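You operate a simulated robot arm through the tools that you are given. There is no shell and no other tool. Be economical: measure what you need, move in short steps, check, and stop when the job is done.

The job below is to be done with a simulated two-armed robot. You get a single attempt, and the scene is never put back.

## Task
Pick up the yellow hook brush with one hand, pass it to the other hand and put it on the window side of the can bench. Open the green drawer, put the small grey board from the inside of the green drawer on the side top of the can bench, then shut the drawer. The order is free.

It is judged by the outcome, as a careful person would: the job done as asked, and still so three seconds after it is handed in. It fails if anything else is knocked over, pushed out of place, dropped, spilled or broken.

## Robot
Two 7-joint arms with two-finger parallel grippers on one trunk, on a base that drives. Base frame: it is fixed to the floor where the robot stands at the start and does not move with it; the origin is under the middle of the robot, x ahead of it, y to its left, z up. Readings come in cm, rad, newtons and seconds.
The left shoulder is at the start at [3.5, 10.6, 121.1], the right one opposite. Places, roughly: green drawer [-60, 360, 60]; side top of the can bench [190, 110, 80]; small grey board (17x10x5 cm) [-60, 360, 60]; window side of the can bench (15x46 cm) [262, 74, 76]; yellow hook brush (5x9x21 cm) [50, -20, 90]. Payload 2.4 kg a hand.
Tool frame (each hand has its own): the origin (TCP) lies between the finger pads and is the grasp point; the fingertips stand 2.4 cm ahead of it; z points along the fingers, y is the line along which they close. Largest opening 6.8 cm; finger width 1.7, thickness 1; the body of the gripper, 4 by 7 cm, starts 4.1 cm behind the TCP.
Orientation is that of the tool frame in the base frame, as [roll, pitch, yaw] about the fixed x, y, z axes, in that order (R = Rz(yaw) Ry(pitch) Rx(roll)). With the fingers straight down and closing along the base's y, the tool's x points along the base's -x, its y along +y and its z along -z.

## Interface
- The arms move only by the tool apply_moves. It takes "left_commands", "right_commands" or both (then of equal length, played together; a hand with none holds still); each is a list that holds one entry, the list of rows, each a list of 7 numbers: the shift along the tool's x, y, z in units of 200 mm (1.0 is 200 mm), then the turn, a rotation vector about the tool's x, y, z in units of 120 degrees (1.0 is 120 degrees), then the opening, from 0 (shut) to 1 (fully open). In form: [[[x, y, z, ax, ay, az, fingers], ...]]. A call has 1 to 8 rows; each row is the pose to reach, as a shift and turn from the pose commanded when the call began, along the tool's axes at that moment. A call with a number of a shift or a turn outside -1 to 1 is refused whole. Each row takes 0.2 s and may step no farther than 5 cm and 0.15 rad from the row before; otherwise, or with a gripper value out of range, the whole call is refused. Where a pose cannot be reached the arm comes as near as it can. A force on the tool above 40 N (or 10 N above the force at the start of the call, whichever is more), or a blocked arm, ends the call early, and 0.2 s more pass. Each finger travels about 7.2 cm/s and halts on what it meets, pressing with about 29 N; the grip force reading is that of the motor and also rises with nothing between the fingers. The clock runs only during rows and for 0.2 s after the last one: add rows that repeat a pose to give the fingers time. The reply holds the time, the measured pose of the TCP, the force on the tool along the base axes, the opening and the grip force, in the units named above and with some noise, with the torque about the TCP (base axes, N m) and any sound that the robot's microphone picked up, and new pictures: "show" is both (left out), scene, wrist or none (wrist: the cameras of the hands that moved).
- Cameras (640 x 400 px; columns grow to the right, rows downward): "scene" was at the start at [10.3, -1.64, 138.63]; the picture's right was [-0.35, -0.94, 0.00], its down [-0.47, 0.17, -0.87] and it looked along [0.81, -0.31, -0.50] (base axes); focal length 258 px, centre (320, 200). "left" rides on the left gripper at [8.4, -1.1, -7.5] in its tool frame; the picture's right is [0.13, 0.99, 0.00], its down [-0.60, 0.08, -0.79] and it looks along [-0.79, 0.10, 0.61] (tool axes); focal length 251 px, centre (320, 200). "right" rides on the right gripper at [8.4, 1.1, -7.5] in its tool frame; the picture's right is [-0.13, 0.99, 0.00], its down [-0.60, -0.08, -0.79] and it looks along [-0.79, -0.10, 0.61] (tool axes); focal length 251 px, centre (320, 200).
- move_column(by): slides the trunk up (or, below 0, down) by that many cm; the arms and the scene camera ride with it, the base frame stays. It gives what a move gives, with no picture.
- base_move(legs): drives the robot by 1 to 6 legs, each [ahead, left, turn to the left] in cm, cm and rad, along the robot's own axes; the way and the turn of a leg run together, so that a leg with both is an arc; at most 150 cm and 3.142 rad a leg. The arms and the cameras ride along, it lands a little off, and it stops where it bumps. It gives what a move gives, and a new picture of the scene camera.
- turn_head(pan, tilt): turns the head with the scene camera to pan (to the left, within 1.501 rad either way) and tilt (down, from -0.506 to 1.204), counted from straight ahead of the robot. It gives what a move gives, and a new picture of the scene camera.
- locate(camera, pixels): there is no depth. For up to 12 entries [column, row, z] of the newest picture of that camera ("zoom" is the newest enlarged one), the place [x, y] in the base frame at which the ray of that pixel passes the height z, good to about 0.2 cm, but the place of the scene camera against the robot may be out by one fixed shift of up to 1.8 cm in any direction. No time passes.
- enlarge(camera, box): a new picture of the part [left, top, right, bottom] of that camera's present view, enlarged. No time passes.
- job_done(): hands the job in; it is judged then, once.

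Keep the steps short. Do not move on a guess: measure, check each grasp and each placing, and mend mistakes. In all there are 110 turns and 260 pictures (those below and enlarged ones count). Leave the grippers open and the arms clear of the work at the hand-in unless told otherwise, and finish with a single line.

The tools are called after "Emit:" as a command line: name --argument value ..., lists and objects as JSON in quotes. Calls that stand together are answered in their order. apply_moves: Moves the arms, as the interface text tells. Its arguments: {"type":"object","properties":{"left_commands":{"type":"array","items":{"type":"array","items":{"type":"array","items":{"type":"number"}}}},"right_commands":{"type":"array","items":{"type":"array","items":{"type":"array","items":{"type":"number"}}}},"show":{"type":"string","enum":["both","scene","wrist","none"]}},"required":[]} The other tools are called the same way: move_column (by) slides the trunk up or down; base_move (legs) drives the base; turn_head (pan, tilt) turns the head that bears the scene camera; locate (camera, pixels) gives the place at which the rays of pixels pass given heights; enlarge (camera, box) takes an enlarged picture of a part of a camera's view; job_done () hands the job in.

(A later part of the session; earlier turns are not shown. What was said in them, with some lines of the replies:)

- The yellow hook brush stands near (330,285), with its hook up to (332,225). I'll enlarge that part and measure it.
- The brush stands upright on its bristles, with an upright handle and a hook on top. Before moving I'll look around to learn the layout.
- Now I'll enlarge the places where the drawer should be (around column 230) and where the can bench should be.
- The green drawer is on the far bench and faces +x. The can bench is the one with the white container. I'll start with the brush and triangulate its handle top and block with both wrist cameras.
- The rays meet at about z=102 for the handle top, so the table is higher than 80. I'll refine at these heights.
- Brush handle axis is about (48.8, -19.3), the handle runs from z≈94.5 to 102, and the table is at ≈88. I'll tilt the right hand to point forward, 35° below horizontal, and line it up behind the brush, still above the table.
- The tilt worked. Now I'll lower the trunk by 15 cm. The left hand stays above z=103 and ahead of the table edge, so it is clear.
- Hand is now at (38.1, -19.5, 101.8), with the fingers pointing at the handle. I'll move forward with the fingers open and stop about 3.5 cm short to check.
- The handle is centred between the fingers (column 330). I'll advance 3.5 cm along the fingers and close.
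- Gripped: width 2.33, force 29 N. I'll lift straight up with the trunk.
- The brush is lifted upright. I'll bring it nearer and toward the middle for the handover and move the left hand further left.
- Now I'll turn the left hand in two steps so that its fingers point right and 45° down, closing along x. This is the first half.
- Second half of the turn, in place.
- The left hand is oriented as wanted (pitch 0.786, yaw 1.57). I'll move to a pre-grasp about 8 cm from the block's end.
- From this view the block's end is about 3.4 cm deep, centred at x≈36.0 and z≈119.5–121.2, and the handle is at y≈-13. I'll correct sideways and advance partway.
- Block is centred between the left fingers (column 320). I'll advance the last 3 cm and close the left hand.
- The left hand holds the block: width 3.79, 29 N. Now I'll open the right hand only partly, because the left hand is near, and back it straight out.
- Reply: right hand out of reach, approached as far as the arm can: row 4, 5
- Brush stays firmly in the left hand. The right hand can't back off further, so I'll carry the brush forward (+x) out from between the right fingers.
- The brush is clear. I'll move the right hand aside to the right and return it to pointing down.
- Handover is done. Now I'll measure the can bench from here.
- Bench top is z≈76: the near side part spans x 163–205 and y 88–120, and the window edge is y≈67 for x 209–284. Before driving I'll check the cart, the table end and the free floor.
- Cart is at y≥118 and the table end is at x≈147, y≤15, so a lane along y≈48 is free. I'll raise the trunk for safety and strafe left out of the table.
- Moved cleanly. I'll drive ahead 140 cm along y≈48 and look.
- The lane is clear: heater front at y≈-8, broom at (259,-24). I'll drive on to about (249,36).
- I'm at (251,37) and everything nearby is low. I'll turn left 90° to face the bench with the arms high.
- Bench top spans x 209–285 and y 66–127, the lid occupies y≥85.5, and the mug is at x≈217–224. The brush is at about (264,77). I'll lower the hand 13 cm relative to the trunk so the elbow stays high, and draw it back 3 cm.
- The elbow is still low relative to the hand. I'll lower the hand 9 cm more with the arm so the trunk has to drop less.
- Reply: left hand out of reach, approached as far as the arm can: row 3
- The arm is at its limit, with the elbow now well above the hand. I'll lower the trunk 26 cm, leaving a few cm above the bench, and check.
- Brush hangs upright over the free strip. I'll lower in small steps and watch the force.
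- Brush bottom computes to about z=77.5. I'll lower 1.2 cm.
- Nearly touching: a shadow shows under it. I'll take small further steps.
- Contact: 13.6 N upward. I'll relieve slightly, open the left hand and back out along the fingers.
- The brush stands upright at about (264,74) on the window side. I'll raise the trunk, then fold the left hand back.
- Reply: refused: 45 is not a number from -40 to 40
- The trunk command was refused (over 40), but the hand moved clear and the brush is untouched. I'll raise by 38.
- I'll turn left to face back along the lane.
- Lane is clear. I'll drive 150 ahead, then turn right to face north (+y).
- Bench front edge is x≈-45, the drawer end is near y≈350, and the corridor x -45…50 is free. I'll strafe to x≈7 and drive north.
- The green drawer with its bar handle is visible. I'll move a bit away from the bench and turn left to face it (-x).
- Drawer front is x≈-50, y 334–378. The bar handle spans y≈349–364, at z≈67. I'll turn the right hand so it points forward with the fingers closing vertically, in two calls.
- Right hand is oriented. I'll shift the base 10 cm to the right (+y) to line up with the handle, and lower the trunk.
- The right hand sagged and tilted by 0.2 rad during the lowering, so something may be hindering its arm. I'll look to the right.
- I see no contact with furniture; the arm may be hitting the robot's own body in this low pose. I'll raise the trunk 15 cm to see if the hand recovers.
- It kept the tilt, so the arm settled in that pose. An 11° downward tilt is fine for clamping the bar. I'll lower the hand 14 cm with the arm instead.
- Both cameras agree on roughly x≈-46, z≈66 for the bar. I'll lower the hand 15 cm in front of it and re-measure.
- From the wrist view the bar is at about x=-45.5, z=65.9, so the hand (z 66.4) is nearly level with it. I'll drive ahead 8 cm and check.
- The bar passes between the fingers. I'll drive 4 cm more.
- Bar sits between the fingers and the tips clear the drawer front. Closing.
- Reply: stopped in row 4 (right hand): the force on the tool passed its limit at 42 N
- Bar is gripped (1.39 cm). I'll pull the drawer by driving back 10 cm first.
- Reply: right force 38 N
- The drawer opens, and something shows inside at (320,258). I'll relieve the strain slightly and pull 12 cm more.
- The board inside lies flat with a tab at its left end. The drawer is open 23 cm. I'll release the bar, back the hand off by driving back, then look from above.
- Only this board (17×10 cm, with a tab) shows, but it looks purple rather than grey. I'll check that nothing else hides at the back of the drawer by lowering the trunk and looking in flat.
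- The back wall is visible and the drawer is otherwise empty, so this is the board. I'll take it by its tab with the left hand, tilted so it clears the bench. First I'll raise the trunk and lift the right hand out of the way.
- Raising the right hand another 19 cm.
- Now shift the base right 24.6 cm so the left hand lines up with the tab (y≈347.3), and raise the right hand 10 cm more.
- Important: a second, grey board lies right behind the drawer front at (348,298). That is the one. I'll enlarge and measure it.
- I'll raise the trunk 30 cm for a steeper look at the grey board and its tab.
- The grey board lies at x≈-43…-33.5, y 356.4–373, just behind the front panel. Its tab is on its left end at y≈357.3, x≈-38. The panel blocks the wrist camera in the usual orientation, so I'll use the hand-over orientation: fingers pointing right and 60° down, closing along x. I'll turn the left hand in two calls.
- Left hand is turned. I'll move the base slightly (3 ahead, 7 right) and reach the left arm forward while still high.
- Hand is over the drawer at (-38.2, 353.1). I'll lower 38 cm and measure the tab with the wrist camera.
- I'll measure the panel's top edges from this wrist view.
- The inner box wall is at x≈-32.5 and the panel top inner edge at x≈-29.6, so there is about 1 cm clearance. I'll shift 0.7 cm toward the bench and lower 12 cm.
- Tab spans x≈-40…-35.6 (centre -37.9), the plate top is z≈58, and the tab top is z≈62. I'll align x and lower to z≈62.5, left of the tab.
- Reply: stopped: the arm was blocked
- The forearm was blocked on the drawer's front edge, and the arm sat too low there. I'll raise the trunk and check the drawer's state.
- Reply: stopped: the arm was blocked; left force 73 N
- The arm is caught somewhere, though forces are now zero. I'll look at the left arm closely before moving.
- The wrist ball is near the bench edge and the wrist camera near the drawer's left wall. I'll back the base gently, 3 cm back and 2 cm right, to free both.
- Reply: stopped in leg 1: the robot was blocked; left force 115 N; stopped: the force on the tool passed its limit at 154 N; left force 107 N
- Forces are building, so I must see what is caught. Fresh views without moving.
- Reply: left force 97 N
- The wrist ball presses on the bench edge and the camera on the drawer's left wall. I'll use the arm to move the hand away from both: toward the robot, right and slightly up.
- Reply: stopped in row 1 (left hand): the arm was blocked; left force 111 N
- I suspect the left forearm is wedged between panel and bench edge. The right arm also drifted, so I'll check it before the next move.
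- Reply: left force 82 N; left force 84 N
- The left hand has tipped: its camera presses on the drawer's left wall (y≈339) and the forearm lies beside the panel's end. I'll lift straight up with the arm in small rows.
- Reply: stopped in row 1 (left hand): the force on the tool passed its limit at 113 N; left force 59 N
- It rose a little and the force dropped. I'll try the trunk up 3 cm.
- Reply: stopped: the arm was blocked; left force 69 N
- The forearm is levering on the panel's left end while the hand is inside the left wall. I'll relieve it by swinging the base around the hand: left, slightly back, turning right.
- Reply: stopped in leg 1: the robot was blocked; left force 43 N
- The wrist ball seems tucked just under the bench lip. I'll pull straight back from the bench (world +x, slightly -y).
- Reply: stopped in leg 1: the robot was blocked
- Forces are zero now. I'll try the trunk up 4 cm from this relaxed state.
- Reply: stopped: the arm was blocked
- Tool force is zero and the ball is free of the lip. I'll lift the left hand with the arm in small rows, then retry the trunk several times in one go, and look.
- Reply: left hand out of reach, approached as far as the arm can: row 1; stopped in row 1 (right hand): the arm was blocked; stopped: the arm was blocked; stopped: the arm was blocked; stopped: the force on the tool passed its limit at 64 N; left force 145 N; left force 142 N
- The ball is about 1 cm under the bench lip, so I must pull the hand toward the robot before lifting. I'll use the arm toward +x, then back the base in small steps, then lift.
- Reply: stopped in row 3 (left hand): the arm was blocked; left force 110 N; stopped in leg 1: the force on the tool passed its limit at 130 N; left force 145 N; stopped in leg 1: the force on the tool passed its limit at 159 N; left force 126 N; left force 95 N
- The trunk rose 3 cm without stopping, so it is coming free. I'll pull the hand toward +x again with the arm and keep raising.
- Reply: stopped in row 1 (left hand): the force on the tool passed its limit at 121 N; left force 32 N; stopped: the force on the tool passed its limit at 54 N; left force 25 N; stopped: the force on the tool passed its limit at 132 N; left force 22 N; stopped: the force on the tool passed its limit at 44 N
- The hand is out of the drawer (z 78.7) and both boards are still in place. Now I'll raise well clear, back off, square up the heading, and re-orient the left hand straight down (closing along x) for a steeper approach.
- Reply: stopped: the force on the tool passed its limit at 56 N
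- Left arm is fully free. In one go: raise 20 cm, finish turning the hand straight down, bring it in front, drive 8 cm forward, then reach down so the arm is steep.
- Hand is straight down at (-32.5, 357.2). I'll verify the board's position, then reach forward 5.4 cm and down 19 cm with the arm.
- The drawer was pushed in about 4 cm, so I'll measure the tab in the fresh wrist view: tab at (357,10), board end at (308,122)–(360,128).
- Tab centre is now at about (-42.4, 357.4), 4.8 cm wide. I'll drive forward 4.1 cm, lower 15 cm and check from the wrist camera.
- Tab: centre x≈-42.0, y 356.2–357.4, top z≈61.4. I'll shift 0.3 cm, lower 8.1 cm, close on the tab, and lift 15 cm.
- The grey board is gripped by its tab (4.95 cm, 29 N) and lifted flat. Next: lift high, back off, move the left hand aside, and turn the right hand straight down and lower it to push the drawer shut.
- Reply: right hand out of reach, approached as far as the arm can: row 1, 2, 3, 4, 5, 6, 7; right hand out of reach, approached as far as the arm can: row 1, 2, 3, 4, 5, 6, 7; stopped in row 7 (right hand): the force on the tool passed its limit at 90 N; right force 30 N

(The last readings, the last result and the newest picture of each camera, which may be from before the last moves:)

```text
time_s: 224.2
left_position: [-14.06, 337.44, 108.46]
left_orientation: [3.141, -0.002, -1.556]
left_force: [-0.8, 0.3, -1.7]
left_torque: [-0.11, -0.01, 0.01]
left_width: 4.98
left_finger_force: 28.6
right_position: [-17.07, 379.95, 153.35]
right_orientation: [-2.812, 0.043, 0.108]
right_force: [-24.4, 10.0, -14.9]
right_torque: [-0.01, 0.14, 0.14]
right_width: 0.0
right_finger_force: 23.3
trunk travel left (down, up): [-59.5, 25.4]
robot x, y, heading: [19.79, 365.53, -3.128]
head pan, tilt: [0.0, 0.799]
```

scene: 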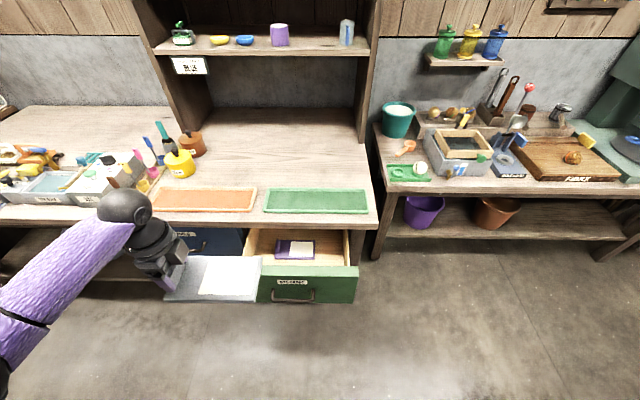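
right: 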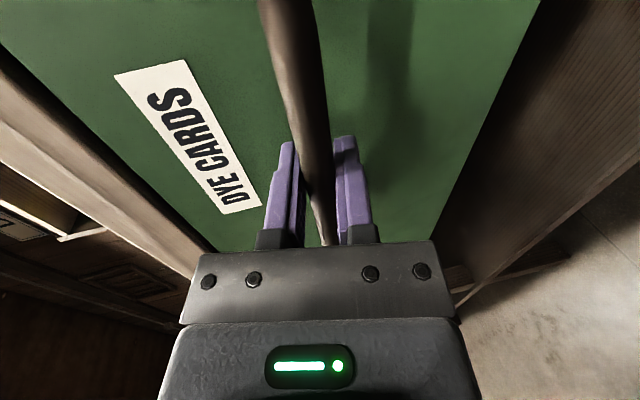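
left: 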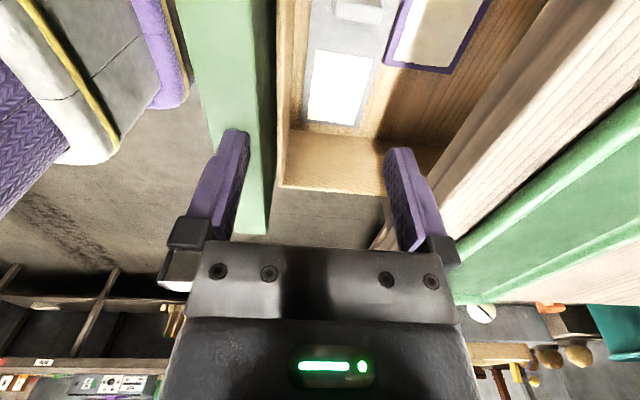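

The board is held flat by the left hand. Now lower the right hand in front of the drawer, raising the left meanwhile, then lower the trunk to drawer height.

Emit:
apply_moves --right_commands '[[[-0.006, 0.165, 0.113, -0.0314, 0, 0, 0], [-0.012, 0.33, 0.226, -0.0628, 0, 0, 0], [-0.018, 0.495, 0.339, -0.0942, 0, 0, 0], [-0.024, 0.66, 0.452, -0.1256, 0, 0, 0], [-0.03, 0.825, 0.565, -0.157, 0, 0, 0]]]' --left_commands '[[[0, 0, -0.1, 0, 0, 0, 0], [0, 0, -0.2, 0, 0, 0, 0], [0, 0, -0.3, 0, 0, 0, 0], [0, 0, -0.4, 0, 0, 0, 0], [0, 0, -0.5, 0, 0, 0, 0]]]' --show "none"

Emit:
apply_moves --right_commands '[[[0, 0, 0.2, 0, 0, 0, 0], [0, 0, 0.4, 0, 0, 0, 0], [0, 0, 0.6, 0, 0, 0, 0], [0, 0, 0.8, 0, 0, 0, 0], [0, 0, 1.0, 0, 0, 0, 0]]]' --left_commands '[[[0, 0, -0.1, 0, 0, 0, 0], [0, 0, -0.2, 0, 0, 0, 0], [0, 0, -0.3, 0, 0, 0, 0], [0, 0, -0.4, 0, 0, 0, 0], [0, 0, -0.5, 0, 0, 0, 0]]]' --show "none"

Emit:
apply_moves --right_commands '[[[0, 0, 0.2, 0, 0, 0, 0], [0, 0, 0.4, 0, 0, 0, 0], [0, 0, 0.6, 0, 0, 0, 0], [0, 0, 0.8, 0, 0, 0, 0], [0, 0, 1.0, 0, 0, 0, 0]]]' --show "none"

Emit:
move_column --by -30

Emit:
turn_head --pan 0.0 --tilt 0.8

```text
time_s: 225.4
left_position: [-13.95, 337.47, 118.53]
left_orientation: [-3.141, -0.001, -1.557]
left_force: [0.3, 0.4, -0.9]
left_torque: [-0.11, 0.01, -0.02]
left_width: 4.99
left_finger_force: 29.0
right_position: [-23.44, 367.84, 140.25]
right_orientation: [-3.142, 0.04, 0.107]
right_force: [-0.6, 0.2, -0.4]
right_torque: [-0.02, 0.0, 0.01]
right_width: 0.0
right_finger_force: 23.6
right hand out of reach, approached as far as the arm can: row 2, 3, 4, 5
trunk travel left (down, up): [-59.5, 25.4]
robot x, y, heading: [19.75, 365.66, -3.126]
head pan, tilt: [0.0, 0.799]
```

```text
time_s: 226.6
left_position: [-13.95, 337.57, 128.42]
left_orientation: [3.141, 0.0, -1.557]
left_force: [0.6, -0.2, -1.1]
left_torque: [-0.1, 0.01, 0.0]
left_width: 4.98
left_finger_force: 29.2
right_position: [-27.38, 366.76, 120.5]
right_orientation: [-3.14, 0.04, 0.107]
right_force: [0.2, 0.1, 0.1]
right_torque: [-0.02, -0.04, 0.0]
right_width: 0.01
right_finger_force: 23.2
right hand out of reach, approached as far as the arm can: row 1, 2, 3, 4, 5
trunk travel left (down, up): [-59.5, 25.4]
robot x, y, heading: [19.59, 365.54, -3.129]
head pan, tilt: [0.0, 0.799]
```

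```text
time_s: 227.8
left_position: [-14.0, 337.67, 128.46]
left_orientation: [-3.14, -0.001, -1.556]
left_force: [-0.5, 0.4, -1.6]
left_torque: [-0.1, 0.0, 0.0]
left_width: 4.97
left_finger_force: 28.8
right_position: [-23.6, 368.25, 102.71]
right_orientation: [-3.141, 0.042, 0.108]
right_force: [1.1, -0.5, -0.3]
right_torque: [-0.03, 0.01, 0.0]
right_width: 0.03
right_finger_force: 24.0
right hand out of reach, approached as far as the arm can: row 2, 3, 4, 5
trunk travel left (down, up): [-59.5, 25.4]
robot x, y, heading: [19.73, 366.07, -3.125]
head pan, tilt: [0.0, 0.799]
```

```text
time_s: 230.8
left_position: [-14.16, 337.49, 98.34]
left_orientation: [3.138, 0.0, -1.556]
left_force: [0.8, 0.6, -1.5]
left_torque: [-0.12, 0.02, 0.0]
left_width: 4.94
left_finger_force: 29.3
right_position: [-22.2, 368.39, 68.45]
right_orientation: [3.133, -0.063, 0.108]
right_force: [-0.2, 0.6, 0.1]
right_torque: [-0.02, -0.01, 0.02]
right_width: 0.01
right_finger_force: 24.0
trunk travel left (down, up): [-29.5, 55.4]
robot x, y, heading: [19.74, 365.61, -3.126]
head pan, tilt: [0.0, 0.799]
```

```text
time_s: 231.4
left_position: [-14.03, 337.56, 98.24]
left_orientation: [3.14, -0.002, -1.556]
left_force: [0.2, 0.5, -1.5]
left_torque: [-0.1, 0.03, 0.01]
left_width: 4.97
left_finger_force: 29.1
right_position: [-22.2, 368.45, 68.42]
right_orientation: [3.132, -0.064, 0.106]
right_force: [0.2, 0.3, 1.0]
right_torque: [-0.04, 0.0, 0.02]
right_width: 0.0
right_finger_force: 23.7
trunk travel left (down, up): [-29.5, 55.4]
robot x, y, heading: [19.67, 365.86, -3.129]
head pan, tilt: [0.0, 0.799]
```

scene: 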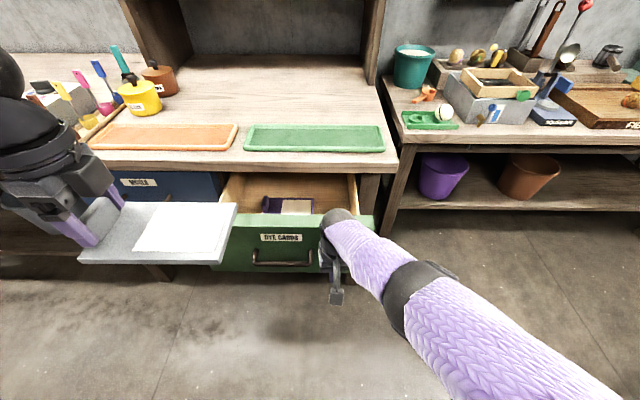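

Right hand is in front of the drawer. I'll lower 2.5 cm, shift so the fingers face the handle bar (y≈360), and push forward 20 cm.

Emit:
move_column --by -2.5

Emit:
base_move --legs '[[0, 8, 0], [20, 0, 0]]'

Emit:
enlarge --camera "scene" --box '[180, 120, 440, 320]'

```text
time_s: 232.1
left_position: [-14.07, 337.54, 95.99]
left_orientation: [3.139, -0.003, -1.558]
left_force: [-0.2, -0.3, -1.0]
left_torque: [-0.1, -0.01, 0.03]
left_width: 4.99
left_finger_force: 29.0
right_position: [-22.22, 368.32, 65.59]
right_orientation: [3.132, -0.077, 0.107]
right_force: [0.6, -0.5, 0.4]
right_torque: [-0.01, 0.01, 0.0]
right_width: 0.0
right_finger_force: 23.7
trunk travel left (down, up): [-27.0, 57.9]
robot x, y, heading: [19.59, 365.73, -3.13]
head pan, tilt: [0.0, 0.799]
```

```text
time_s: 234.4
left_position: [-34.0, 328.85, 95.91]
left_orientation: [-3.141, -0.001, -1.551]
left_force: [0.3, -0.2, -1.6]
left_torque: [-0.11, -0.05, 0.02]
left_width: 4.98
left_finger_force: 28.8
right_position: [-42.22, 359.72, 65.57]
right_orientation: [3.133, -0.076, 0.11]
right_force: [0.4, -0.9, -1.0]
right_torque: [-0.02, -0.02, 0.01]
right_width: 0.02
right_finger_force: 23.5
trunk travel left (down, up): [-27.0, 57.9]
robot x, y, heading: [-0.59, 357.44, -3.118]
head pan, tilt: [0.0, 0.799]
```

scene: 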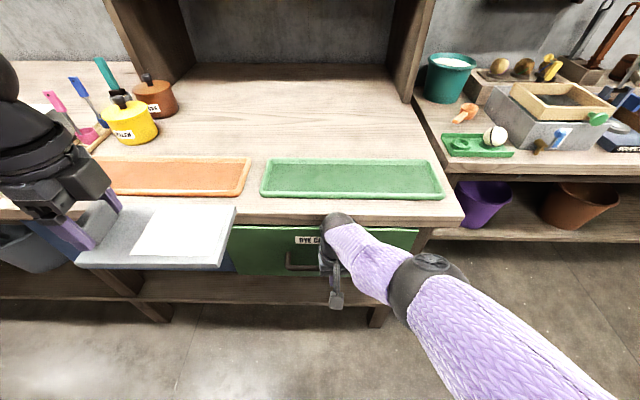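

```text
2.00 times, centred on (310, 220) of scene
```

zoom: 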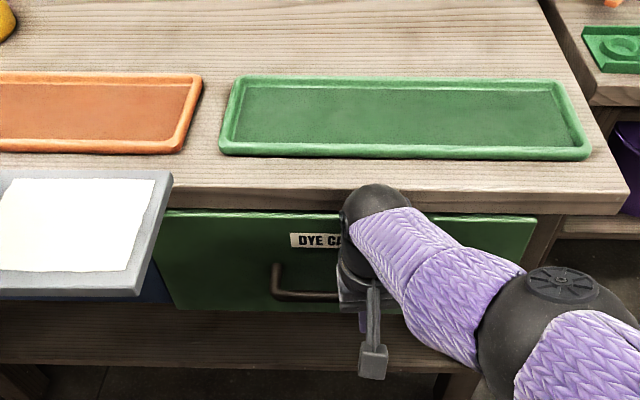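

Drawer is almost shut. I'll push the last 3 cm until it bumps, then back off, raise and check it.

Emit:
base_move --legs '[[3.2, 0, 0]]'

Emit:
base_move --legs '[[-20, 0, 0]]'

Emit:
enlarge --camera "scene" --box '[180, 120, 440, 320]'

Emit:
move_column --by 35

```text
time_s: 235.2
left_position: [-35.86, 328.88, 95.92]
left_orientation: [3.141, -0.004, -1.55]
left_force: [0.4, -0.9, -2.9]
left_torque: [-0.09, -0.01, -0.01]
left_width: 4.94
left_finger_force: 29.3
right_position: [-43.61, 359.65, 65.38]
right_orientation: [3.129, -0.097, 0.112]
right_force: [8.1, 0.9, 5.2]
right_torque: [0.01, 0.11, -0.11]
right_width: 0.0
right_finger_force: 23.0
trunk travel left (down, up): [-27.0, 57.9]
robot x, y, heading: [-2.9, 357.24, -3.121]
head pan, tilt: [0.0, 0.799]
stopped in leg 1: the force on the tool passed its limit at 90 N (the readings are from after the stop); the commanded pose is now the measured one
```

scene: 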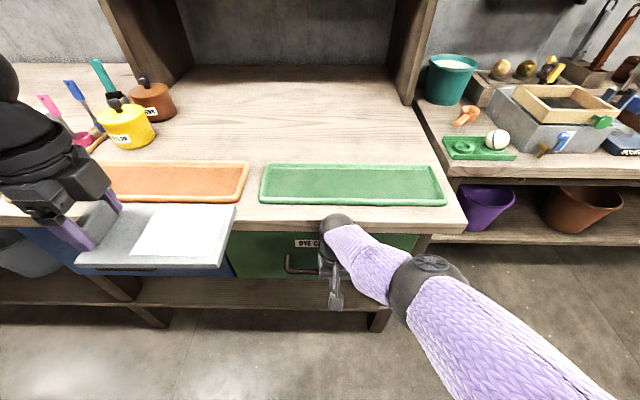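

```text
time_s: 236.8
left_position: [-16.0, 329.2, 95.87]
left_orientation: [3.141, -0.003, -1.549]
left_force: [-1.0, 0.0, -1.8]
left_torque: [-0.13, -0.01, -0.01]
left_width: 4.96
left_finger_force: 28.5
right_position: [-23.95, 359.97, 65.44]
right_orientation: [3.131, -0.095, 0.115]
right_force: [-0.4, 0.4, -0.6]
right_torque: [0.0, -0.01, 0.0]
right_width: 0.01
right_finger_force: 23.7
trunk travel left (down, up): [-27.0, 57.9]
robot x, y, heading: [17.08, 357.42, -3.12]
head pan, tilt: [0.0, 0.799]
```

scene: 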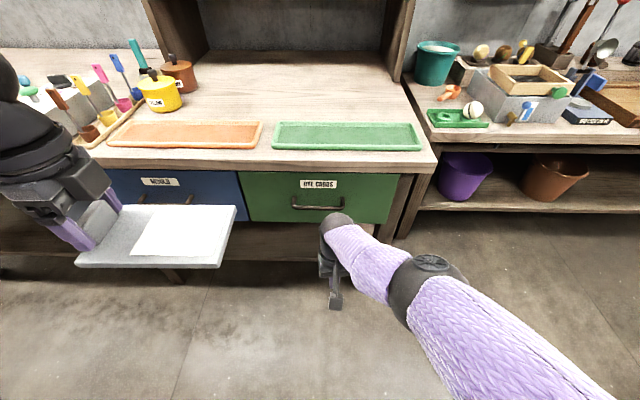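

```text
2.00 times, centred on (310, 220) of scene
```

zoom: 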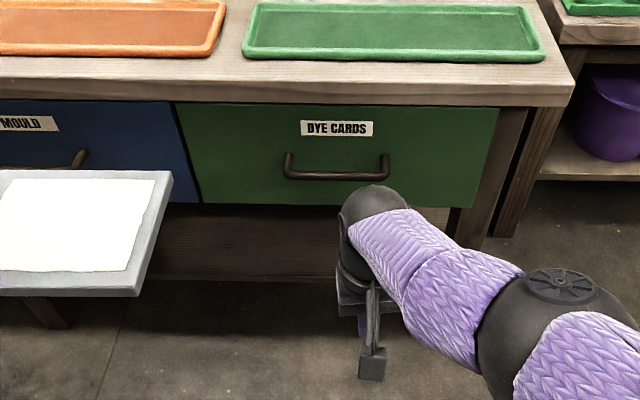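

```text
time_s: 240.2
left_position: [-16.11, 329.15, 130.91]
left_orientation: [-3.141, -0.001, -1.548]
left_force: [0.2, -0.8, -1.9]
left_torque: [-0.08, 0.0, 0.02]
left_width: 4.96
left_finger_force: 28.9
right_position: [-25.57, 359.84, 105.18]
right_orientation: [-3.141, 0.024, 0.116]
right_force: [0.0, 1.0, 0.3]
right_torque: [0.02, -0.02, -0.04]
right_width: 0.02
right_finger_force: 23.8
trunk travel left (down, up): [-62.0, 22.9]
robot x, y, heading: [17.37, 357.75, -3.121]
head pan, tilt: [0.0, 0.799]
```

The drawer is flush shut and the board is still held. Now drive back: turn left to face south, shift to x≈7, and drive 285 cm.

Emit:
base_move --legs '[[0, 0, 1.55], [0, -10, 0], [145, 0, 0], [140, 0, 0]]'

Emit:
turn_head --pan 0.9 --tilt 0.5

```text
time_s: 258.5
left_position: [33.31, 39.65, 130.96]
left_orientation: [-3.14, -0.001, -0.027]
left_force: [0.5, 0.3, -1.6]
left_torque: [0.0, -0.08, 0.02]
left_width: 4.96
left_finger_force: 28.9
right_position: [2.32, 31.85, 105.19]
right_orientation: [-3.141, 0.023, 1.633]
right_force: [-0.4, -0.2, 0.2]
right_torque: [0.01, 0.01, -0.02]
right_width: 0.02
right_finger_force: 23.6
trunk travel left (down, up): [-62.0, 22.9]
robot x, y, heading: [7.04, 74.74, -1.599]
head pan, tilt: [0.0, 0.799]
```

scene: 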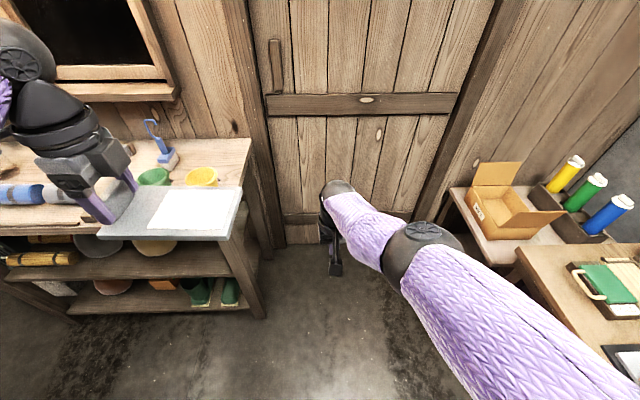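

```text
time_s: 259.7
left_position: [33.52, 39.74, 130.84]
left_orientation: [3.142, -0.002, -0.026]
left_force: [0.1, 0.1, -1.7]
left_torque: [-0.02, -0.12, -0.01]
left_width: 4.99
left_finger_force: 28.6
right_position: [2.37, 32.03, 105.19]
right_orientation: [3.141, 0.023, 1.633]
right_force: [0.6, 0.1, 0.0]
right_torque: [0.01, -0.01, 0.0]
right_width: 0.0
right_finger_force: 23.7
trunk travel left (down, up): [-62.0, 22.9]
robot x, y, heading: [7.01, 74.12, -1.602]
head pan, tilt: [0.901, 0.499]
```

scene: 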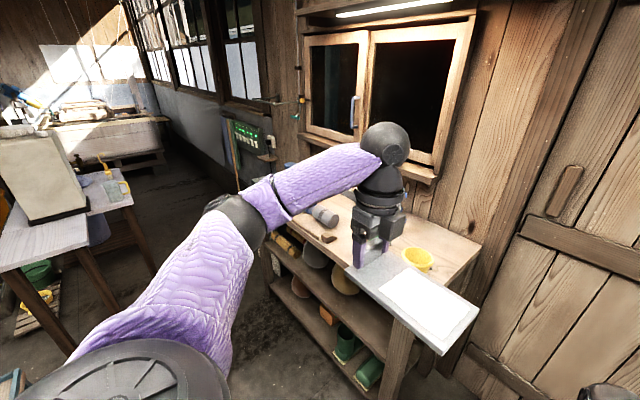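

I'm at (7,74) facing south, board secure. I'll turn left to face east, raise the right hand out of the way, lower the left slightly relative to the trunk, and drive to (140,84), in front of the side top.

Emit:
base_move --legs '[[0, 0, 1.602], [98, 0, 0]]'

Emit:
apply_moves --right_commands '[[[0, 0, -0.2, 0, 0, 0, 0], [0, 0, -0.4, 0, 0, 0, 0], [0, 0, -0.6, 0, 0, 0, 0], [0, 0, -0.8, 0, 0, 0, 0], [0, 0, -1.0, 0, 0, 0, 0]]]' --left_commands '[[[0, 0, 0.15, 0, 0, 0, 0], [0, 0, 0.3, 0, 0, 0, 0], [0, 0, 0.45, 0, 0, 0, 0], [0, 0, 0.6, 0, 0, 0, 0], [0, 0, 0.75, 0, 0, 0, 0]]]' --show "none"

Emit:
apply_moves --right_commands '[[[0, 0, -0.2, 0, 0, 0, 0], [0, 0, -0.4, 0, 0, 0, 0], [0, 0, -0.6, 0, 0, 0, 0], [0, 0, -0.8, 0, 0, 0, 0], [0, 0, -1.0, 0, 0, 0, 0]]]' --show "none"

Emit:
turn_head --pan 0.4 --tilt 0.8

```text
time_s: 268.7
left_position: [136.17, 109.01, 130.9]
left_orientation: [-3.14, -0.003, 1.63]
left_force: [-0.4, -0.4, -1.1]
left_torque: [0.07, 0.0, 0.03]
left_width: 4.94
left_finger_force: 28.6
right_position: [146.76, 78.61, 105.29]
right_orientation: [-3.141, 0.024, -2.989]
right_force: [0.1, 0.0, 0.8]
right_torque: [0.0, 0.02, -0.01]
right_width: 0.0
right_finger_force: 24.0
trunk travel left (down, up): [-62.0, 22.9]
robot x, y, heading: [103.75, 79.36, 0.061]
head pan, tilt: [0.901, 0.499]
```

scene: 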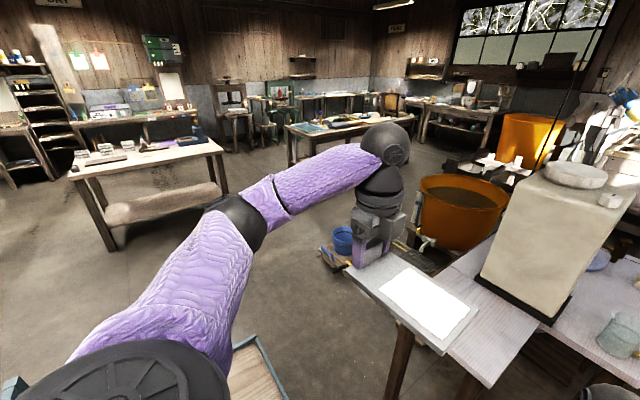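

```text
time_s: 269.9
left_position: [136.31, 108.86, 115.97]
left_orientation: [3.142, -0.001, 1.63]
left_force: [-0.3, 0.0, -1.0]
left_torque: [0.1, 0.01, -0.01]
left_width: 4.97
left_finger_force: 28.8
right_position: [150.15, 80.19, 125.44]
right_orientation: [-3.139, 0.022, -2.991]
right_force: [-0.6, -0.6, 0.3]
right_torque: [0.02, -0.01, -0.01]
right_width: 0.01
right_finger_force: 22.9
right hand out of reach, approached as far as the arm can: row 1, 2, 3, 4, 5
trunk travel left (down, up): [-62.0, 22.9]
robot x, y, heading: [103.8, 79.3, 0.059]
head pan, tilt: [0.901, 0.499]
```

```text
time_s: 271.1
left_position: [136.1, 108.69, 116.18]
left_orientation: [3.14, -0.004, 1.63]
left_force: [-1.1, 0.5, -1.7]
left_torque: [0.11, 0.0, -0.04]
left_width: 4.97
left_finger_force: 28.7
right_position: [146.06, 78.91, 143.64]
right_orientation: [-3.139, 0.025, -2.99]
right_force: [-1.5, 0.3, -0.2]
right_torque: [0.0, -0.01, 0.0]
right_width: 0.0
right_finger_force: 23.9
right hand out of reach, approached as far as the arm can: row 2, 3, 4, 5
trunk travel left (down, up): [-62.0, 22.9]
robot x, y, heading: [103.61, 79.29, 0.06]
head pan, tilt: [0.901, 0.499]
```

```text
time_s: 272.1
left_position: [136.17, 108.85, 116.09]
left_orientation: [-3.141, -0.001, 1.63]
left_force: [-0.3, -0.3, -1.8]
left_torque: [0.08, 0.02, -0.01]
left_width: 4.94
left_finger_force: 29.2
right_position: [146.16, 78.99, 143.59]
right_orientation: [-3.141, 0.024, -2.99]
right_force: [1.0, -0.4, -0.9]
right_torque: [-0.01, 0.02, 0.02]
right_width: 0.0
right_finger_force: 23.2
trunk travel left (down, up): [-62.0, 22.9]
robot x, y, heading: [103.83, 79.26, 0.063]
head pan, tilt: [0.4, 0.799]
```

scene: 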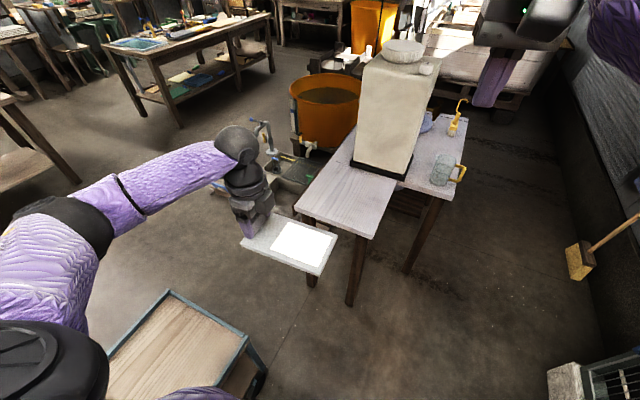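

The side top is free in front of the container, and the brush still stands. I'll measure the corners, drive 36 cm forward and lower to just above the top.

Emit:
locate --camera "scene" --pixels '[[295, 207, 80], [372, 237, 80], [352, 165, 80], [405, 178, 80], [295, 207, 76], [372, 237, 76]]'

Emit:
base_move --legs '[[35.7, 1.9, -0.06]]'

Emit:
move_column --by -24

Emit:
turn_head --pan 0.5 --tilt 0.8

```text
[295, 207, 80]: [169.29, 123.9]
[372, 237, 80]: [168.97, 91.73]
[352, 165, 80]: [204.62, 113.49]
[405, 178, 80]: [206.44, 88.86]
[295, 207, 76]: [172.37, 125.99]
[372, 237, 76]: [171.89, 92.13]
```

```text
time_s: 274.3
left_position: [171.8, 109.71, 116.18]
left_orientation: [-3.141, -0.003, 1.564]
left_force: [-0.3, 0.7, -1.8]
left_torque: [0.12, 0.03, 0.0]
left_width: 4.96
left_finger_force: 28.5
right_position: [179.77, 79.18, 143.6]
right_orientation: [3.141, 0.023, -3.055]
right_force: [0.4, -1.4, -0.5]
right_torque: [-0.03, 0.02, 0.0]
right_width: 0.0
right_finger_force: 23.0
trunk travel left (down, up): [-62.0, 22.9]
robot x, y, heading: [137.4, 82.05, -0.0]
head pan, tilt: [0.4, 0.799]
```

scene: 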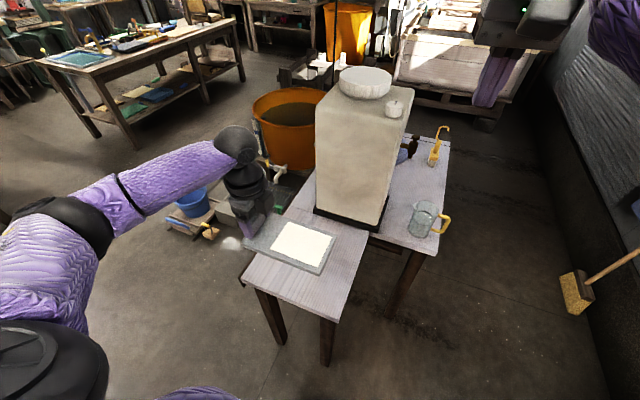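

```text
time_s: 276.8
left_position: [171.57, 109.64, 92.08]
left_orientation: [-3.141, -0.004, 1.567]
left_force: [0.4, 0.7, -1.6]
left_torque: [0.12, 0.01, -0.04]
left_width: 4.98
left_finger_force: 28.8
right_position: [181.13, 79.29, 117.39]
right_orientation: [3.138, -0.029, -3.054]
right_force: [0.3, 0.4, 0.4]
right_torque: [-0.01, 0.03, -0.04]
right_width: 0.0
right_finger_force: 23.6
trunk travel left (down, up): [-38.0, 46.9]
robot x, y, heading: [137.23, 82.33, -0.006]
head pan, tilt: [0.4, 0.799]
```

```text
time_s: 277.4
left_position: [171.51, 109.55, 92.14]
left_orientation: [3.141, -0.002, 1.565]
left_force: [0.5, 0.0, -2.5]
left_torque: [0.08, -0.01, -0.02]
left_width: 4.96
left_finger_force: 28.7
right_position: [181.18, 79.22, 117.55]
right_orientation: [3.137, -0.028, -3.055]
right_force: [-0.8, -0.7, 0.3]
right_torque: [0.0, -0.01, 0.02]
right_width: 0.0
right_finger_force: 23.5
trunk travel left (down, up): [-38.0, 46.9]
robot x, y, heading: [137.85, 81.77, -0.005]
head pan, tilt: [0.499, 0.799]
```

scene: 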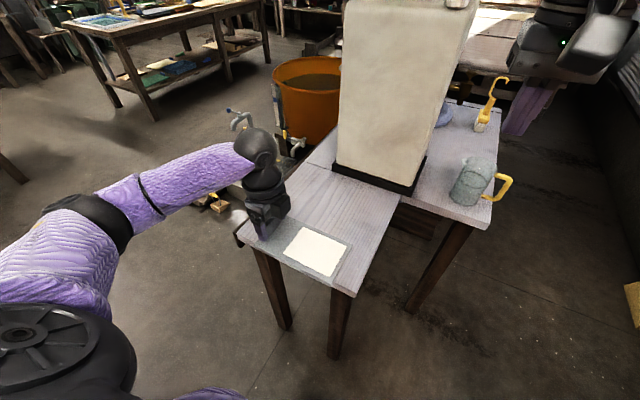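

The near edge is at x≈170 and the top spans y 92–124, so the board must go further in. I'll drive 10 forward and 5 left, then lower in small steps, watching the force.

Emit:
base_move --legs '[[10, 5, 0]]'

Emit:
move_column --by -5

Emit:
move_column --by -1.5

Emit:
move_column --by -1

Emit:
enlarge --camera "scene" --box '[200, 120, 440, 300]'

Emit:
enlarge --camera "left" --box '[120, 0, 520, 250]'

```text
time_s: 278.6
left_position: [181.56, 114.62, 91.98]
left_orientation: [-3.141, -0.002, 1.571]
left_force: [0.5, -0.3, -2.2]
left_torque: [0.11, 0.02, 0.01]
left_width: 4.97
left_finger_force: 29.3
right_position: [191.24, 84.3, 117.57]
right_orientation: [3.137, -0.03, -3.053]
right_force: [-0.4, 0.5, -0.7]
right_torque: [-0.01, 0.02, 0.04]
right_width: 0.0
right_finger_force: 23.9
trunk travel left (down, up): [-38.0, 46.9]
robot x, y, heading: [147.35, 87.26, -0.004]
head pan, tilt: [0.499, 0.799]
```

scene: 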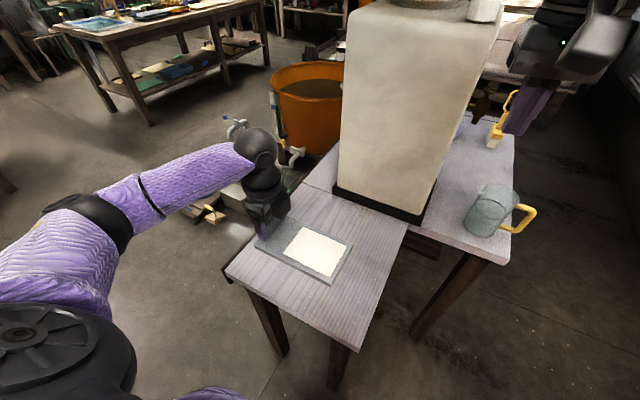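

```text
time_s: 279.6
left_position: [181.46, 114.59, 86.95]
left_orientation: [-3.141, -0.004, 1.568]
left_force: [0.2, 0.1, -2.4]
left_torque: [0.1, -0.02, 0.0]
left_width: 5.01
left_finger_force: 28.5
right_position: [191.69, 84.26, 111.9]
right_orientation: [3.136, -0.047, -3.053]
right_force: [0.2, 0.8, -0.2]
right_torque: [-0.04, 0.01, 0.01]
right_width: 0.03
right_finger_force: 23.9
trunk travel left (down, up): [-33.0, 51.9]
robot x, y, heading: [147.45, 87.16, -0.002]
head pan, tilt: [0.499, 0.799]
```

```text
time_s: 280.2
left_position: [181.58, 114.54, 85.59]
left_orientation: [3.141, -0.003, 1.568]
left_force: [-0.1, 1.3, -1.0]
left_torque: [0.14, -0.04, -0.01]
left_width: 4.99
left_finger_force: 29.4
right_position: [191.96, 84.52, 110.39]
right_orientation: [3.135, -0.05, -3.053]
right_force: [0.2, -1.0, 0.0]
right_torque: [-0.01, 0.0, -0.01]
right_width: 0.01
right_finger_force: 23.6
trunk travel left (down, up): [-31.5, 53.4]
robot x, y, heading: [147.44, 87.01, -0.005]
head pan, tilt: [0.499, 0.799]
```

```text
time_s: 280.8
left_position: [181.62, 114.59, 84.63]
left_orientation: [3.141, -0.002, 1.57]
left_force: [0.4, -0.3, -1.3]
left_torque: [0.1, 0.01, 0.01]
left_width: 4.97
left_finger_force: 29.1
right_position: [192.02, 84.44, 109.26]
right_orientation: [3.137, -0.047, -3.054]
right_force: [0.4, -0.7, -1.1]
right_torque: [-0.01, 0.02, 0.01]
right_width: 0.0
right_finger_force: 23.8
trunk travel left (down, up): [-30.5, 54.4]
robot x, y, heading: [147.4, 87.2, -0.003]
head pan, tilt: [0.499, 0.799]
```

```text
2.22 times, centred on (320, 210) of scene
```

zoom: 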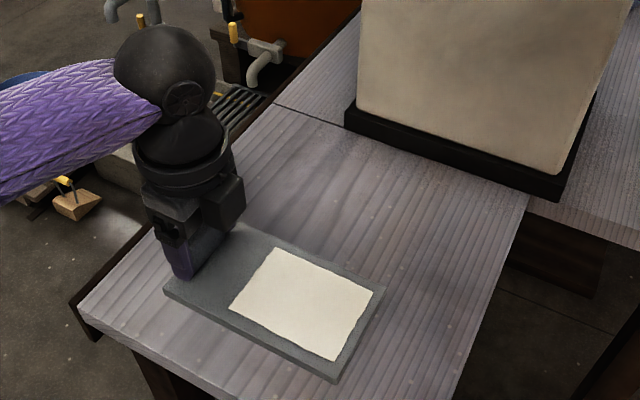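

```text
1.60 times, centred on (320, 125) of left
```

zoom: 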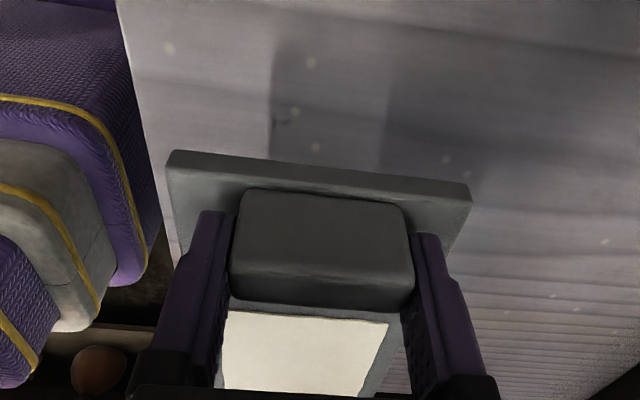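

No contact yet at 84.6. I'll continue down in half-centimetre steps.

Emit:
move_column --by -0.5

Emit:
move_column --by -0.5

Emit:
move_column --by -0.7

Emit:
move_column --by -0.7

Emit:
enlarge --camera "left" --box '[160, 40, 480, 240]'

Emit:
enlarge --camera "scene" --box '[230, 160, 390, 290]'

```text
time_s: 281.3
left_position: [181.66, 114.63, 83.96]
left_orientation: [3.141, -0.004, 1.57]
left_force: [0.5, 0.7, -1.3]
left_torque: [0.09, -0.03, 0.0]
left_width: 5.0
left_finger_force: 29.0
right_position: [192.19, 84.44, 108.8]
right_orientation: [3.135, -0.047, -3.053]
right_force: [1.0, -0.6, 0.0]
right_torque: [-0.04, -0.01, 0.0]
right_width: 0.0
right_finger_force: 24.0
trunk travel left (down, up): [-30.0, 54.9]
robot x, y, heading: [147.54, 86.92, -0.003]
head pan, tilt: [0.499, 0.799]
```

```text
time_s: 281.9
left_position: [181.58, 114.54, 83.51]
left_orientation: [-3.141, -0.002, 1.569]
left_force: [-0.3, -1.0, -1.3]
left_torque: [0.1, 0.0, 0.02]
left_width: 4.98
left_finger_force: 29.1
right_position: [192.22, 84.52, 108.36]
right_orientation: [3.136, -0.047, -3.053]
right_force: [-0.5, 0.1, 1.2]
right_torque: [-0.02, 0.01, 0.03]
right_width: 0.0
right_finger_force: 23.5
trunk travel left (down, up): [-29.5, 55.4]
robot x, y, heading: [147.49, 87.06, -0.002]
head pan, tilt: [0.499, 0.799]
```

```text
time_s: 282.4
left_position: [181.5, 114.56, 82.83]
left_orientation: [-3.142, -0.001, 1.569]
left_force: [0.6, 0.2, -1.7]
left_torque: [0.08, -0.02, 0.0]
left_width: 4.96
left_finger_force: 29.7
right_position: [192.31, 84.47, 107.55]
right_orientation: [3.136, -0.046, -3.052]
right_force: [-0.1, -0.9, 0.2]
right_torque: [0.0, 0.02, 0.01]
right_width: 0.0
right_finger_force: 23.4
trunk travel left (down, up): [-28.8, 56.1]
robot x, y, heading: [147.45, 87.36, -0.002]
head pan, tilt: [0.499, 0.799]
```

```text
time_s: 283.0
left_position: [181.61, 114.52, 82.09]
left_orientation: [3.141, -0.002, 1.57]
left_force: [0.1, 0.0, -1.1]
left_torque: [0.06, -0.02, -0.01]
left_width: 4.98
left_finger_force: 29.0
right_position: [192.41, 84.33, 106.94]
right_orientation: [3.134, -0.045, -3.053]
right_force: [-0.1, 1.2, 0.2]
right_torque: [0.02, 0.01, 0.0]
right_width: 0.01
right_finger_force: 23.9
trunk travel left (down, up): [-28.1, 56.8]
robot x, y, heading: [147.16, 87.36, 0.002]
head pan, tilt: [0.499, 0.799]
```

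```text
2.00 times, centred on (320, 140) of left
```

zoom: 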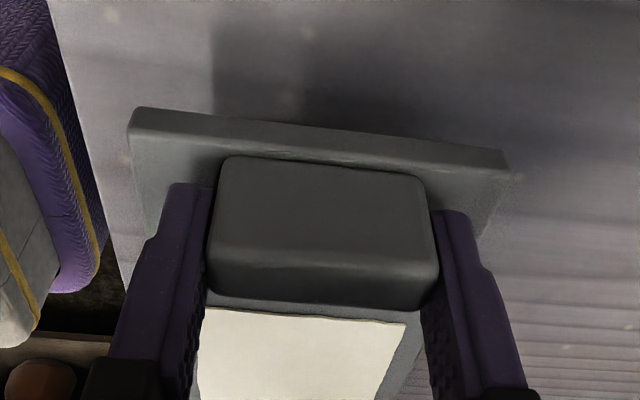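

```text
3.08 times, centred on (310, 225) of scene
5 turns are left
```

zoom: 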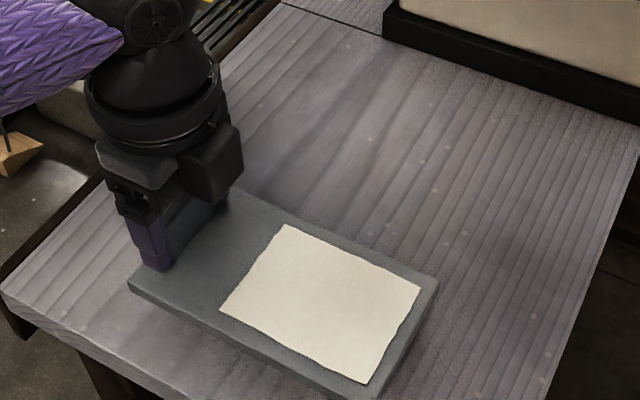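

5 turns are left. I expect contact near 80.3, so I'll take more small steps down.

Emit:
move_column --by -0.9

Emit:
move_column --by -0.5

Emit:
move_column --by -0.4

Emit:
move_column --by -0.3

Emit:
enlarge --camera "left" --box '[160, 40, 480, 240]'

```text
time_s: 283.6
left_position: [181.53, 114.51, 81.24]
left_orientation: [3.142, -0.001, 1.57]
left_force: [-0.4, -0.4, -1.3]
left_torque: [0.11, -0.01, -0.02]
left_width: 4.97
left_finger_force: 28.7
right_position: [192.52, 84.57, 106.03]
right_orientation: [3.134, -0.043, -3.053]
right_force: [-0.5, -0.2, 1.0]
right_torque: [-0.02, -0.01, 0.02]
right_width: 0.01
right_finger_force: 23.9
trunk travel left (down, up): [-27.2, 57.7]
robot x, y, heading: [147.27, 86.85, -0.001]
head pan, tilt: [0.499, 0.799]
```

```text
time_s: 284.1
left_position: [181.69, 114.59, 80.7]
left_orientation: [3.142, -0.001, 1.57]
left_force: [0.9, -0.1, -1.6]
left_torque: [0.1, 0.01, 0.02]
left_width: 4.99
left_finger_force: 28.7
right_position: [192.53, 84.56, 105.64]
right_orientation: [3.134, -0.043, -3.053]
right_force: [0.1, 0.8, -0.1]
right_torque: [-0.01, 0.0, 0.01]
right_width: 0.0
right_finger_force: 24.1
trunk travel left (down, up): [-26.7, 58.2]
robot x, y, heading: [147.37, 87.14, -0.006]
head pan, tilt: [0.499, 0.799]
```

```text
time_s: 284.6
left_position: [181.66, 114.61, 80.29]
left_orientation: [3.14, 0.0, 1.568]
left_force: [0.9, -0.4, -0.9]
left_torque: [0.14, 0.0, 0.01]
left_width: 4.96
left_finger_force: 29.3
right_position: [192.68, 84.58, 105.16]
right_orientation: [3.134, -0.045, -3.053]
right_force: [0.3, -0.2, 0.4]
right_torque: [0.0, -0.05, -0.04]
right_width: 0.0
right_finger_force: 24.0
trunk travel left (down, up): [-26.3, 58.6]
robot x, y, heading: [147.12, 87.13, -0.004]
head pan, tilt: [0.499, 0.799]
```

```text
time_s: 285.1
left_position: [181.59, 114.61, 80.02]
left_orientation: [-3.142, -0.002, 1.569]
left_force: [0.3, 0.8, -1.1]
left_torque: [0.12, 0.04, 0.01]
left_width: 4.97
left_finger_force: 28.8
right_position: [192.77, 84.64, 104.99]
right_orientation: [3.135, -0.043, -3.05]
right_force: [-0.8, 0.9, 0.4]
right_torque: [-0.01, -0.02, 0.01]
right_width: 0.01
right_finger_force: 23.3
trunk travel left (down, up): [-26.0, 58.9]
robot x, y, heading: [147.47, 87.4, -0.004]
head pan, tilt: [0.499, 0.799]
```

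```text
2.00 times, centred on (320, 140) of left
4 turns are left
```

zoom: 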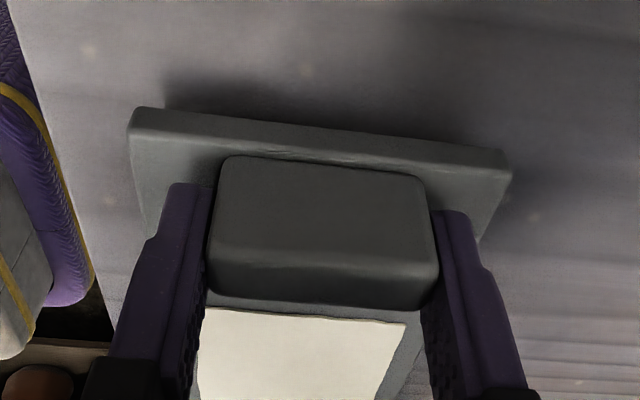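

The shadow is now close to the board, a gap of about 0.5–1 cm. More small steps.

Emit:
move_column --by -0.3

Emit:
move_column --by -0.3

Emit:
move_column --by -0.25

Emit:
move_column --by -0.25

Emit:
move_column --by -0.2

Emit:
enlarge --camera "left" --box '[160, 40, 480, 240]'

```text
time_s: 285.7
left_position: [181.6, 114.61, 79.71]
left_orientation: [-3.14, -0.003, 1.57]
left_force: [0.0, -1.4, -1.8]
left_torque: [0.08, 0.01, -0.04]
left_width: 4.98
left_finger_force: 28.8
right_position: [192.68, 84.68, 104.62]
right_orientation: [3.133, -0.042, -3.054]
right_force: [0.5, 0.3, -0.2]
right_torque: [0.01, 0.0, -0.03]
right_width: 0.0
right_finger_force: 23.8
trunk travel left (down, up): [-25.7, 59.2]
robot x, y, heading: [147.5, 86.79, 0.003]
head pan, tilt: [0.499, 0.799]
```

```text
time_s: 286.2
left_position: [181.6, 114.69, 79.48]
left_orientation: [3.141, -0.001, 1.57]
left_force: [-0.4, 0.4, -1.7]
left_torque: [0.06, 0.01, 0.03]
left_width: 4.96
left_finger_force: 28.8
right_position: [192.78, 84.57, 104.31]
right_orientation: [3.135, -0.041, -3.052]
right_force: [0.5, -0.1, -0.1]
right_torque: [0.02, 0.04, 0.01]
right_width: 0.03
right_finger_force: 23.5
trunk travel left (down, up): [-25.4, 59.5]
robot x, y, heading: [147.14, 87.24, -0.003]
head pan, tilt: [0.499, 0.799]
```

```text
time_s: 286.7
left_position: [181.54, 114.63, 79.15]
left_orientation: [3.139, -0.002, 1.569]
left_force: [0.6, 1.2, 3.7]
left_torque: [-0.74, 0.05, 0.07]
left_width: 4.97
left_finger_force: 28.6
right_position: [192.78, 84.66, 104.11]
right_orientation: [3.135, -0.041, -3.052]
right_force: [0.1, -0.4, 0.6]
right_torque: [-0.01, 0.02, 0.03]
right_width: 0.0
right_finger_force: 23.2
trunk travel left (down, up): [-25.2, 59.8]
robot x, y, heading: [146.79, 86.82, -0.0]
head pan, tilt: [0.499, 0.799]
```

```text
time_s: 287.2
left_position: [181.65, 114.56, 79.07]
left_orientation: [3.139, -0.005, 1.567]
left_force: [2.4, 3.9, 23.1]
left_torque: [-0.07, 0.19, 0.03]
left_width: 4.98
left_finger_force: 29.0
right_position: [192.76, 84.71, 104.06]
right_orientation: [3.135, -0.04, -3.052]
right_force: [0.8, 0.2, -0.2]
right_torque: [0.0, 0.0, 0.0]
right_width: 0.01
right_finger_force: 23.4
trunk travel left (down, up): [-24.9, 60.0]
robot x, y, heading: [147.65, 86.98, 0.001]
head pan, tilt: [0.499, 0.799]
```

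```text
time_s: 287.7
left_position: [181.54, 114.55, 78.81]
left_orientation: [3.137, -0.004, 1.569]
left_force: [4.4, 4.2, 27.3]
left_torque: [0.2, 0.05, 0.0]
left_width: 4.97
left_finger_force: 29.2
right_position: [192.87, 84.61, 103.74]
right_orientation: [3.133, -0.04, -3.052]
right_force: [0.1, 0.3, -0.3]
right_torque: [0.02, -0.02, -0.01]
right_width: 0.0
right_finger_force: 23.5
trunk travel left (down, up): [-24.7, 60.2]
robot x, y, heading: [147.76, 87.14, -0.002]
head pan, tilt: [0.499, 0.799]
```

```text
2.00 times, centred on (320, 140) of left
3 turns are left
```

zoom: 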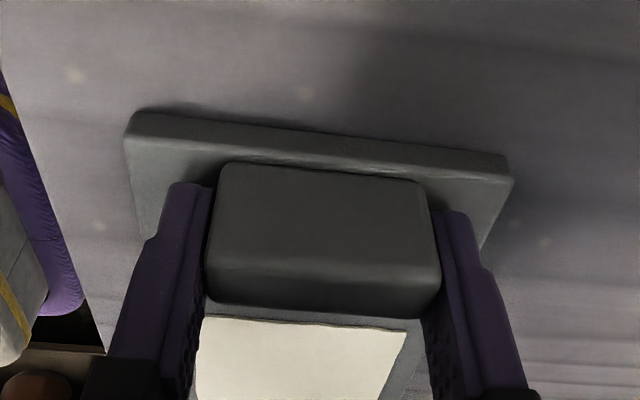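

Contact: 27 N upward. I'll relieve slightly, open the left hand, lift straight up, open the right hand and back away.

Emit:
move_column --by 0.3

Emit:
apply_moves --left_commands '[[[0, 0, 0, 0, 0, 0, 0.85], [0, 0, 0, 0, 0, 0, 1], [0, 0, 0, 0, 0, 0, 1], [0, 0, 0, 0, 0, 0, 1]]]' --right_commands '[[[0, 0, 0, 0, 0, 0, 0.5], [0, 0, 0, 0, 0, 0, 1], [0, 0, 0, 0, 0, 0, 1], [0, 0, 0, 0, 0, 0, 1]]]' --show "none"

Emit:
move_column --by 25

Emit:
base_move --legs '[[-25, 0, 0]]'

Emit:
enlarge --camera "scene" --box '[240, 60, 520, 270]'

```text
time_s: 288.3
left_position: [181.56, 114.51, 78.96]
left_orientation: [-3.138, -0.002, 1.567]
left_force: [0.0, 1.0, -1.8]
left_torque: [0.11, 0.0, 0.02]
left_width: 4.96
left_finger_force: 29.1
right_position: [192.9, 84.61, 103.97]
right_orientation: [3.135, -0.041, -3.052]
right_force: [0.8, -0.9, -0.3]
right_torque: [-0.05, -0.01, -0.02]
right_width: 0.0
right_finger_force: 23.5
trunk travel left (down, up): [-25.0, 59.9]
robot x, y, heading: [147.27, 87.36, 0.001]
head pan, tilt: [0.499, 0.799]
```

```text
time_s: 289.3
left_position: [181.61, 114.58, 78.95]
left_orientation: [-3.14, 0.0, 1.568]
left_force: [-0.1, 0.7, 1.4]
left_torque: [0.02, -0.04, 0.01]
left_width: 6.82
left_finger_force: 0.1
right_position: [192.93, 84.7, 103.99]
right_orientation: [3.134, -0.039, -3.051]
right_force: [0.6, -0.1, -0.3]
right_torque: [0.01, 0.01, 0.0]
right_width: 6.81
right_finger_force: 0.1
trunk travel left (down, up): [-25.0, 59.9]
robot x, y, heading: [147.28, 86.84, -0.003]
head pan, tilt: [0.499, 0.799]
```

```text
time_s: 291.8
left_position: [181.69, 114.63, 104.04]
left_orientation: [-3.14, -0.002, 1.568]
left_force: [1.1, -0.8, 0.6]
left_torque: [0.0, 0.02, -0.01]
left_width: 6.78
left_finger_force: 0.1
right_position: [189.81, 84.66, 133.7]
right_orientation: [-3.14, 0.074, -3.053]
right_force: [-0.1, 0.1, 0.1]
right_torque: [0.02, 0.01, -0.01]
right_width: 6.8
right_finger_force: 0.1
trunk travel left (down, up): [-50.0, 34.9]
robot x, y, heading: [147.29, 87.41, 0.003]
head pan, tilt: [0.499, 0.799]
```

```text
time_s: 293.7
left_position: [156.07, 114.52, 104.11]
left_orientation: [-3.141, -0.002, 1.564]
left_force: [-1.0, 1.1, -0.1]
left_torque: [0.0, 0.01, 0.0]
left_width: 6.8
left_finger_force: 0.2
right_position: [163.94, 84.62, 133.69]
right_orientation: [-3.141, 0.075, -3.058]
right_force: [-0.3, 0.0, 0.5]
right_torque: [-0.01, -0.02, -0.02]
right_width: 6.8
right_finger_force: 0.1
trunk travel left (down, up): [-50.0, 34.9]
robot x, y, heading: [121.62, 87.15, -0.006]
head pan, tilt: [0.499, 0.799]
```

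scene: 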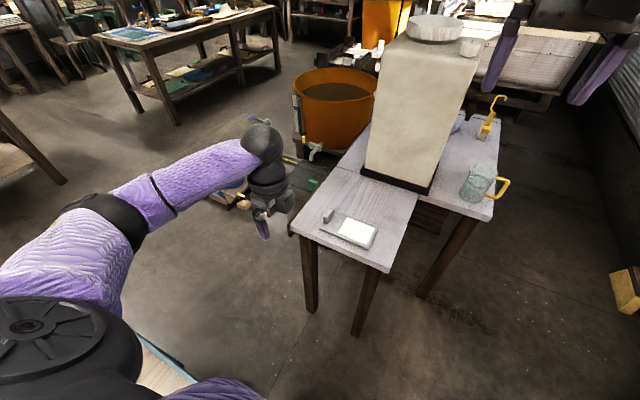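

```text
1.90 times, centred on (380, 165) of scene
2 turns are left
```

zoom: 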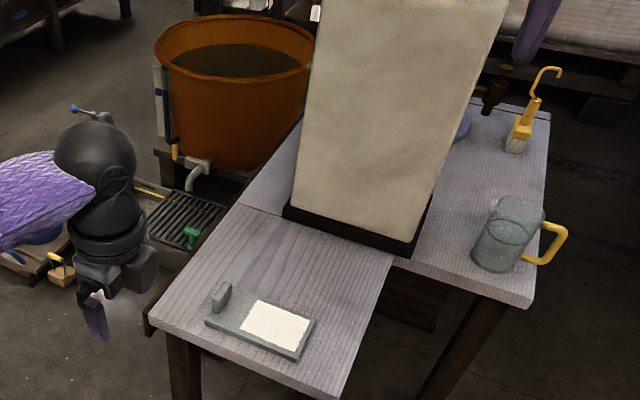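

The grey board lies flat on the side top and the brush stands on the window side. The drawer is shut, both grippers are open and the arms are clear, so I'm handing in.

Emit:
job_done

```text
The job is handed in.
```

Handed in: the yellow hook brush was passed from the right hand to the left and stands on the window side of the can bench, the grey board lies flat on the side top, and the green drawer is shut; my left arm jammed in the drawer on the way and pushed it in about 4 cm, but I saw nothing knocked over or out of place.
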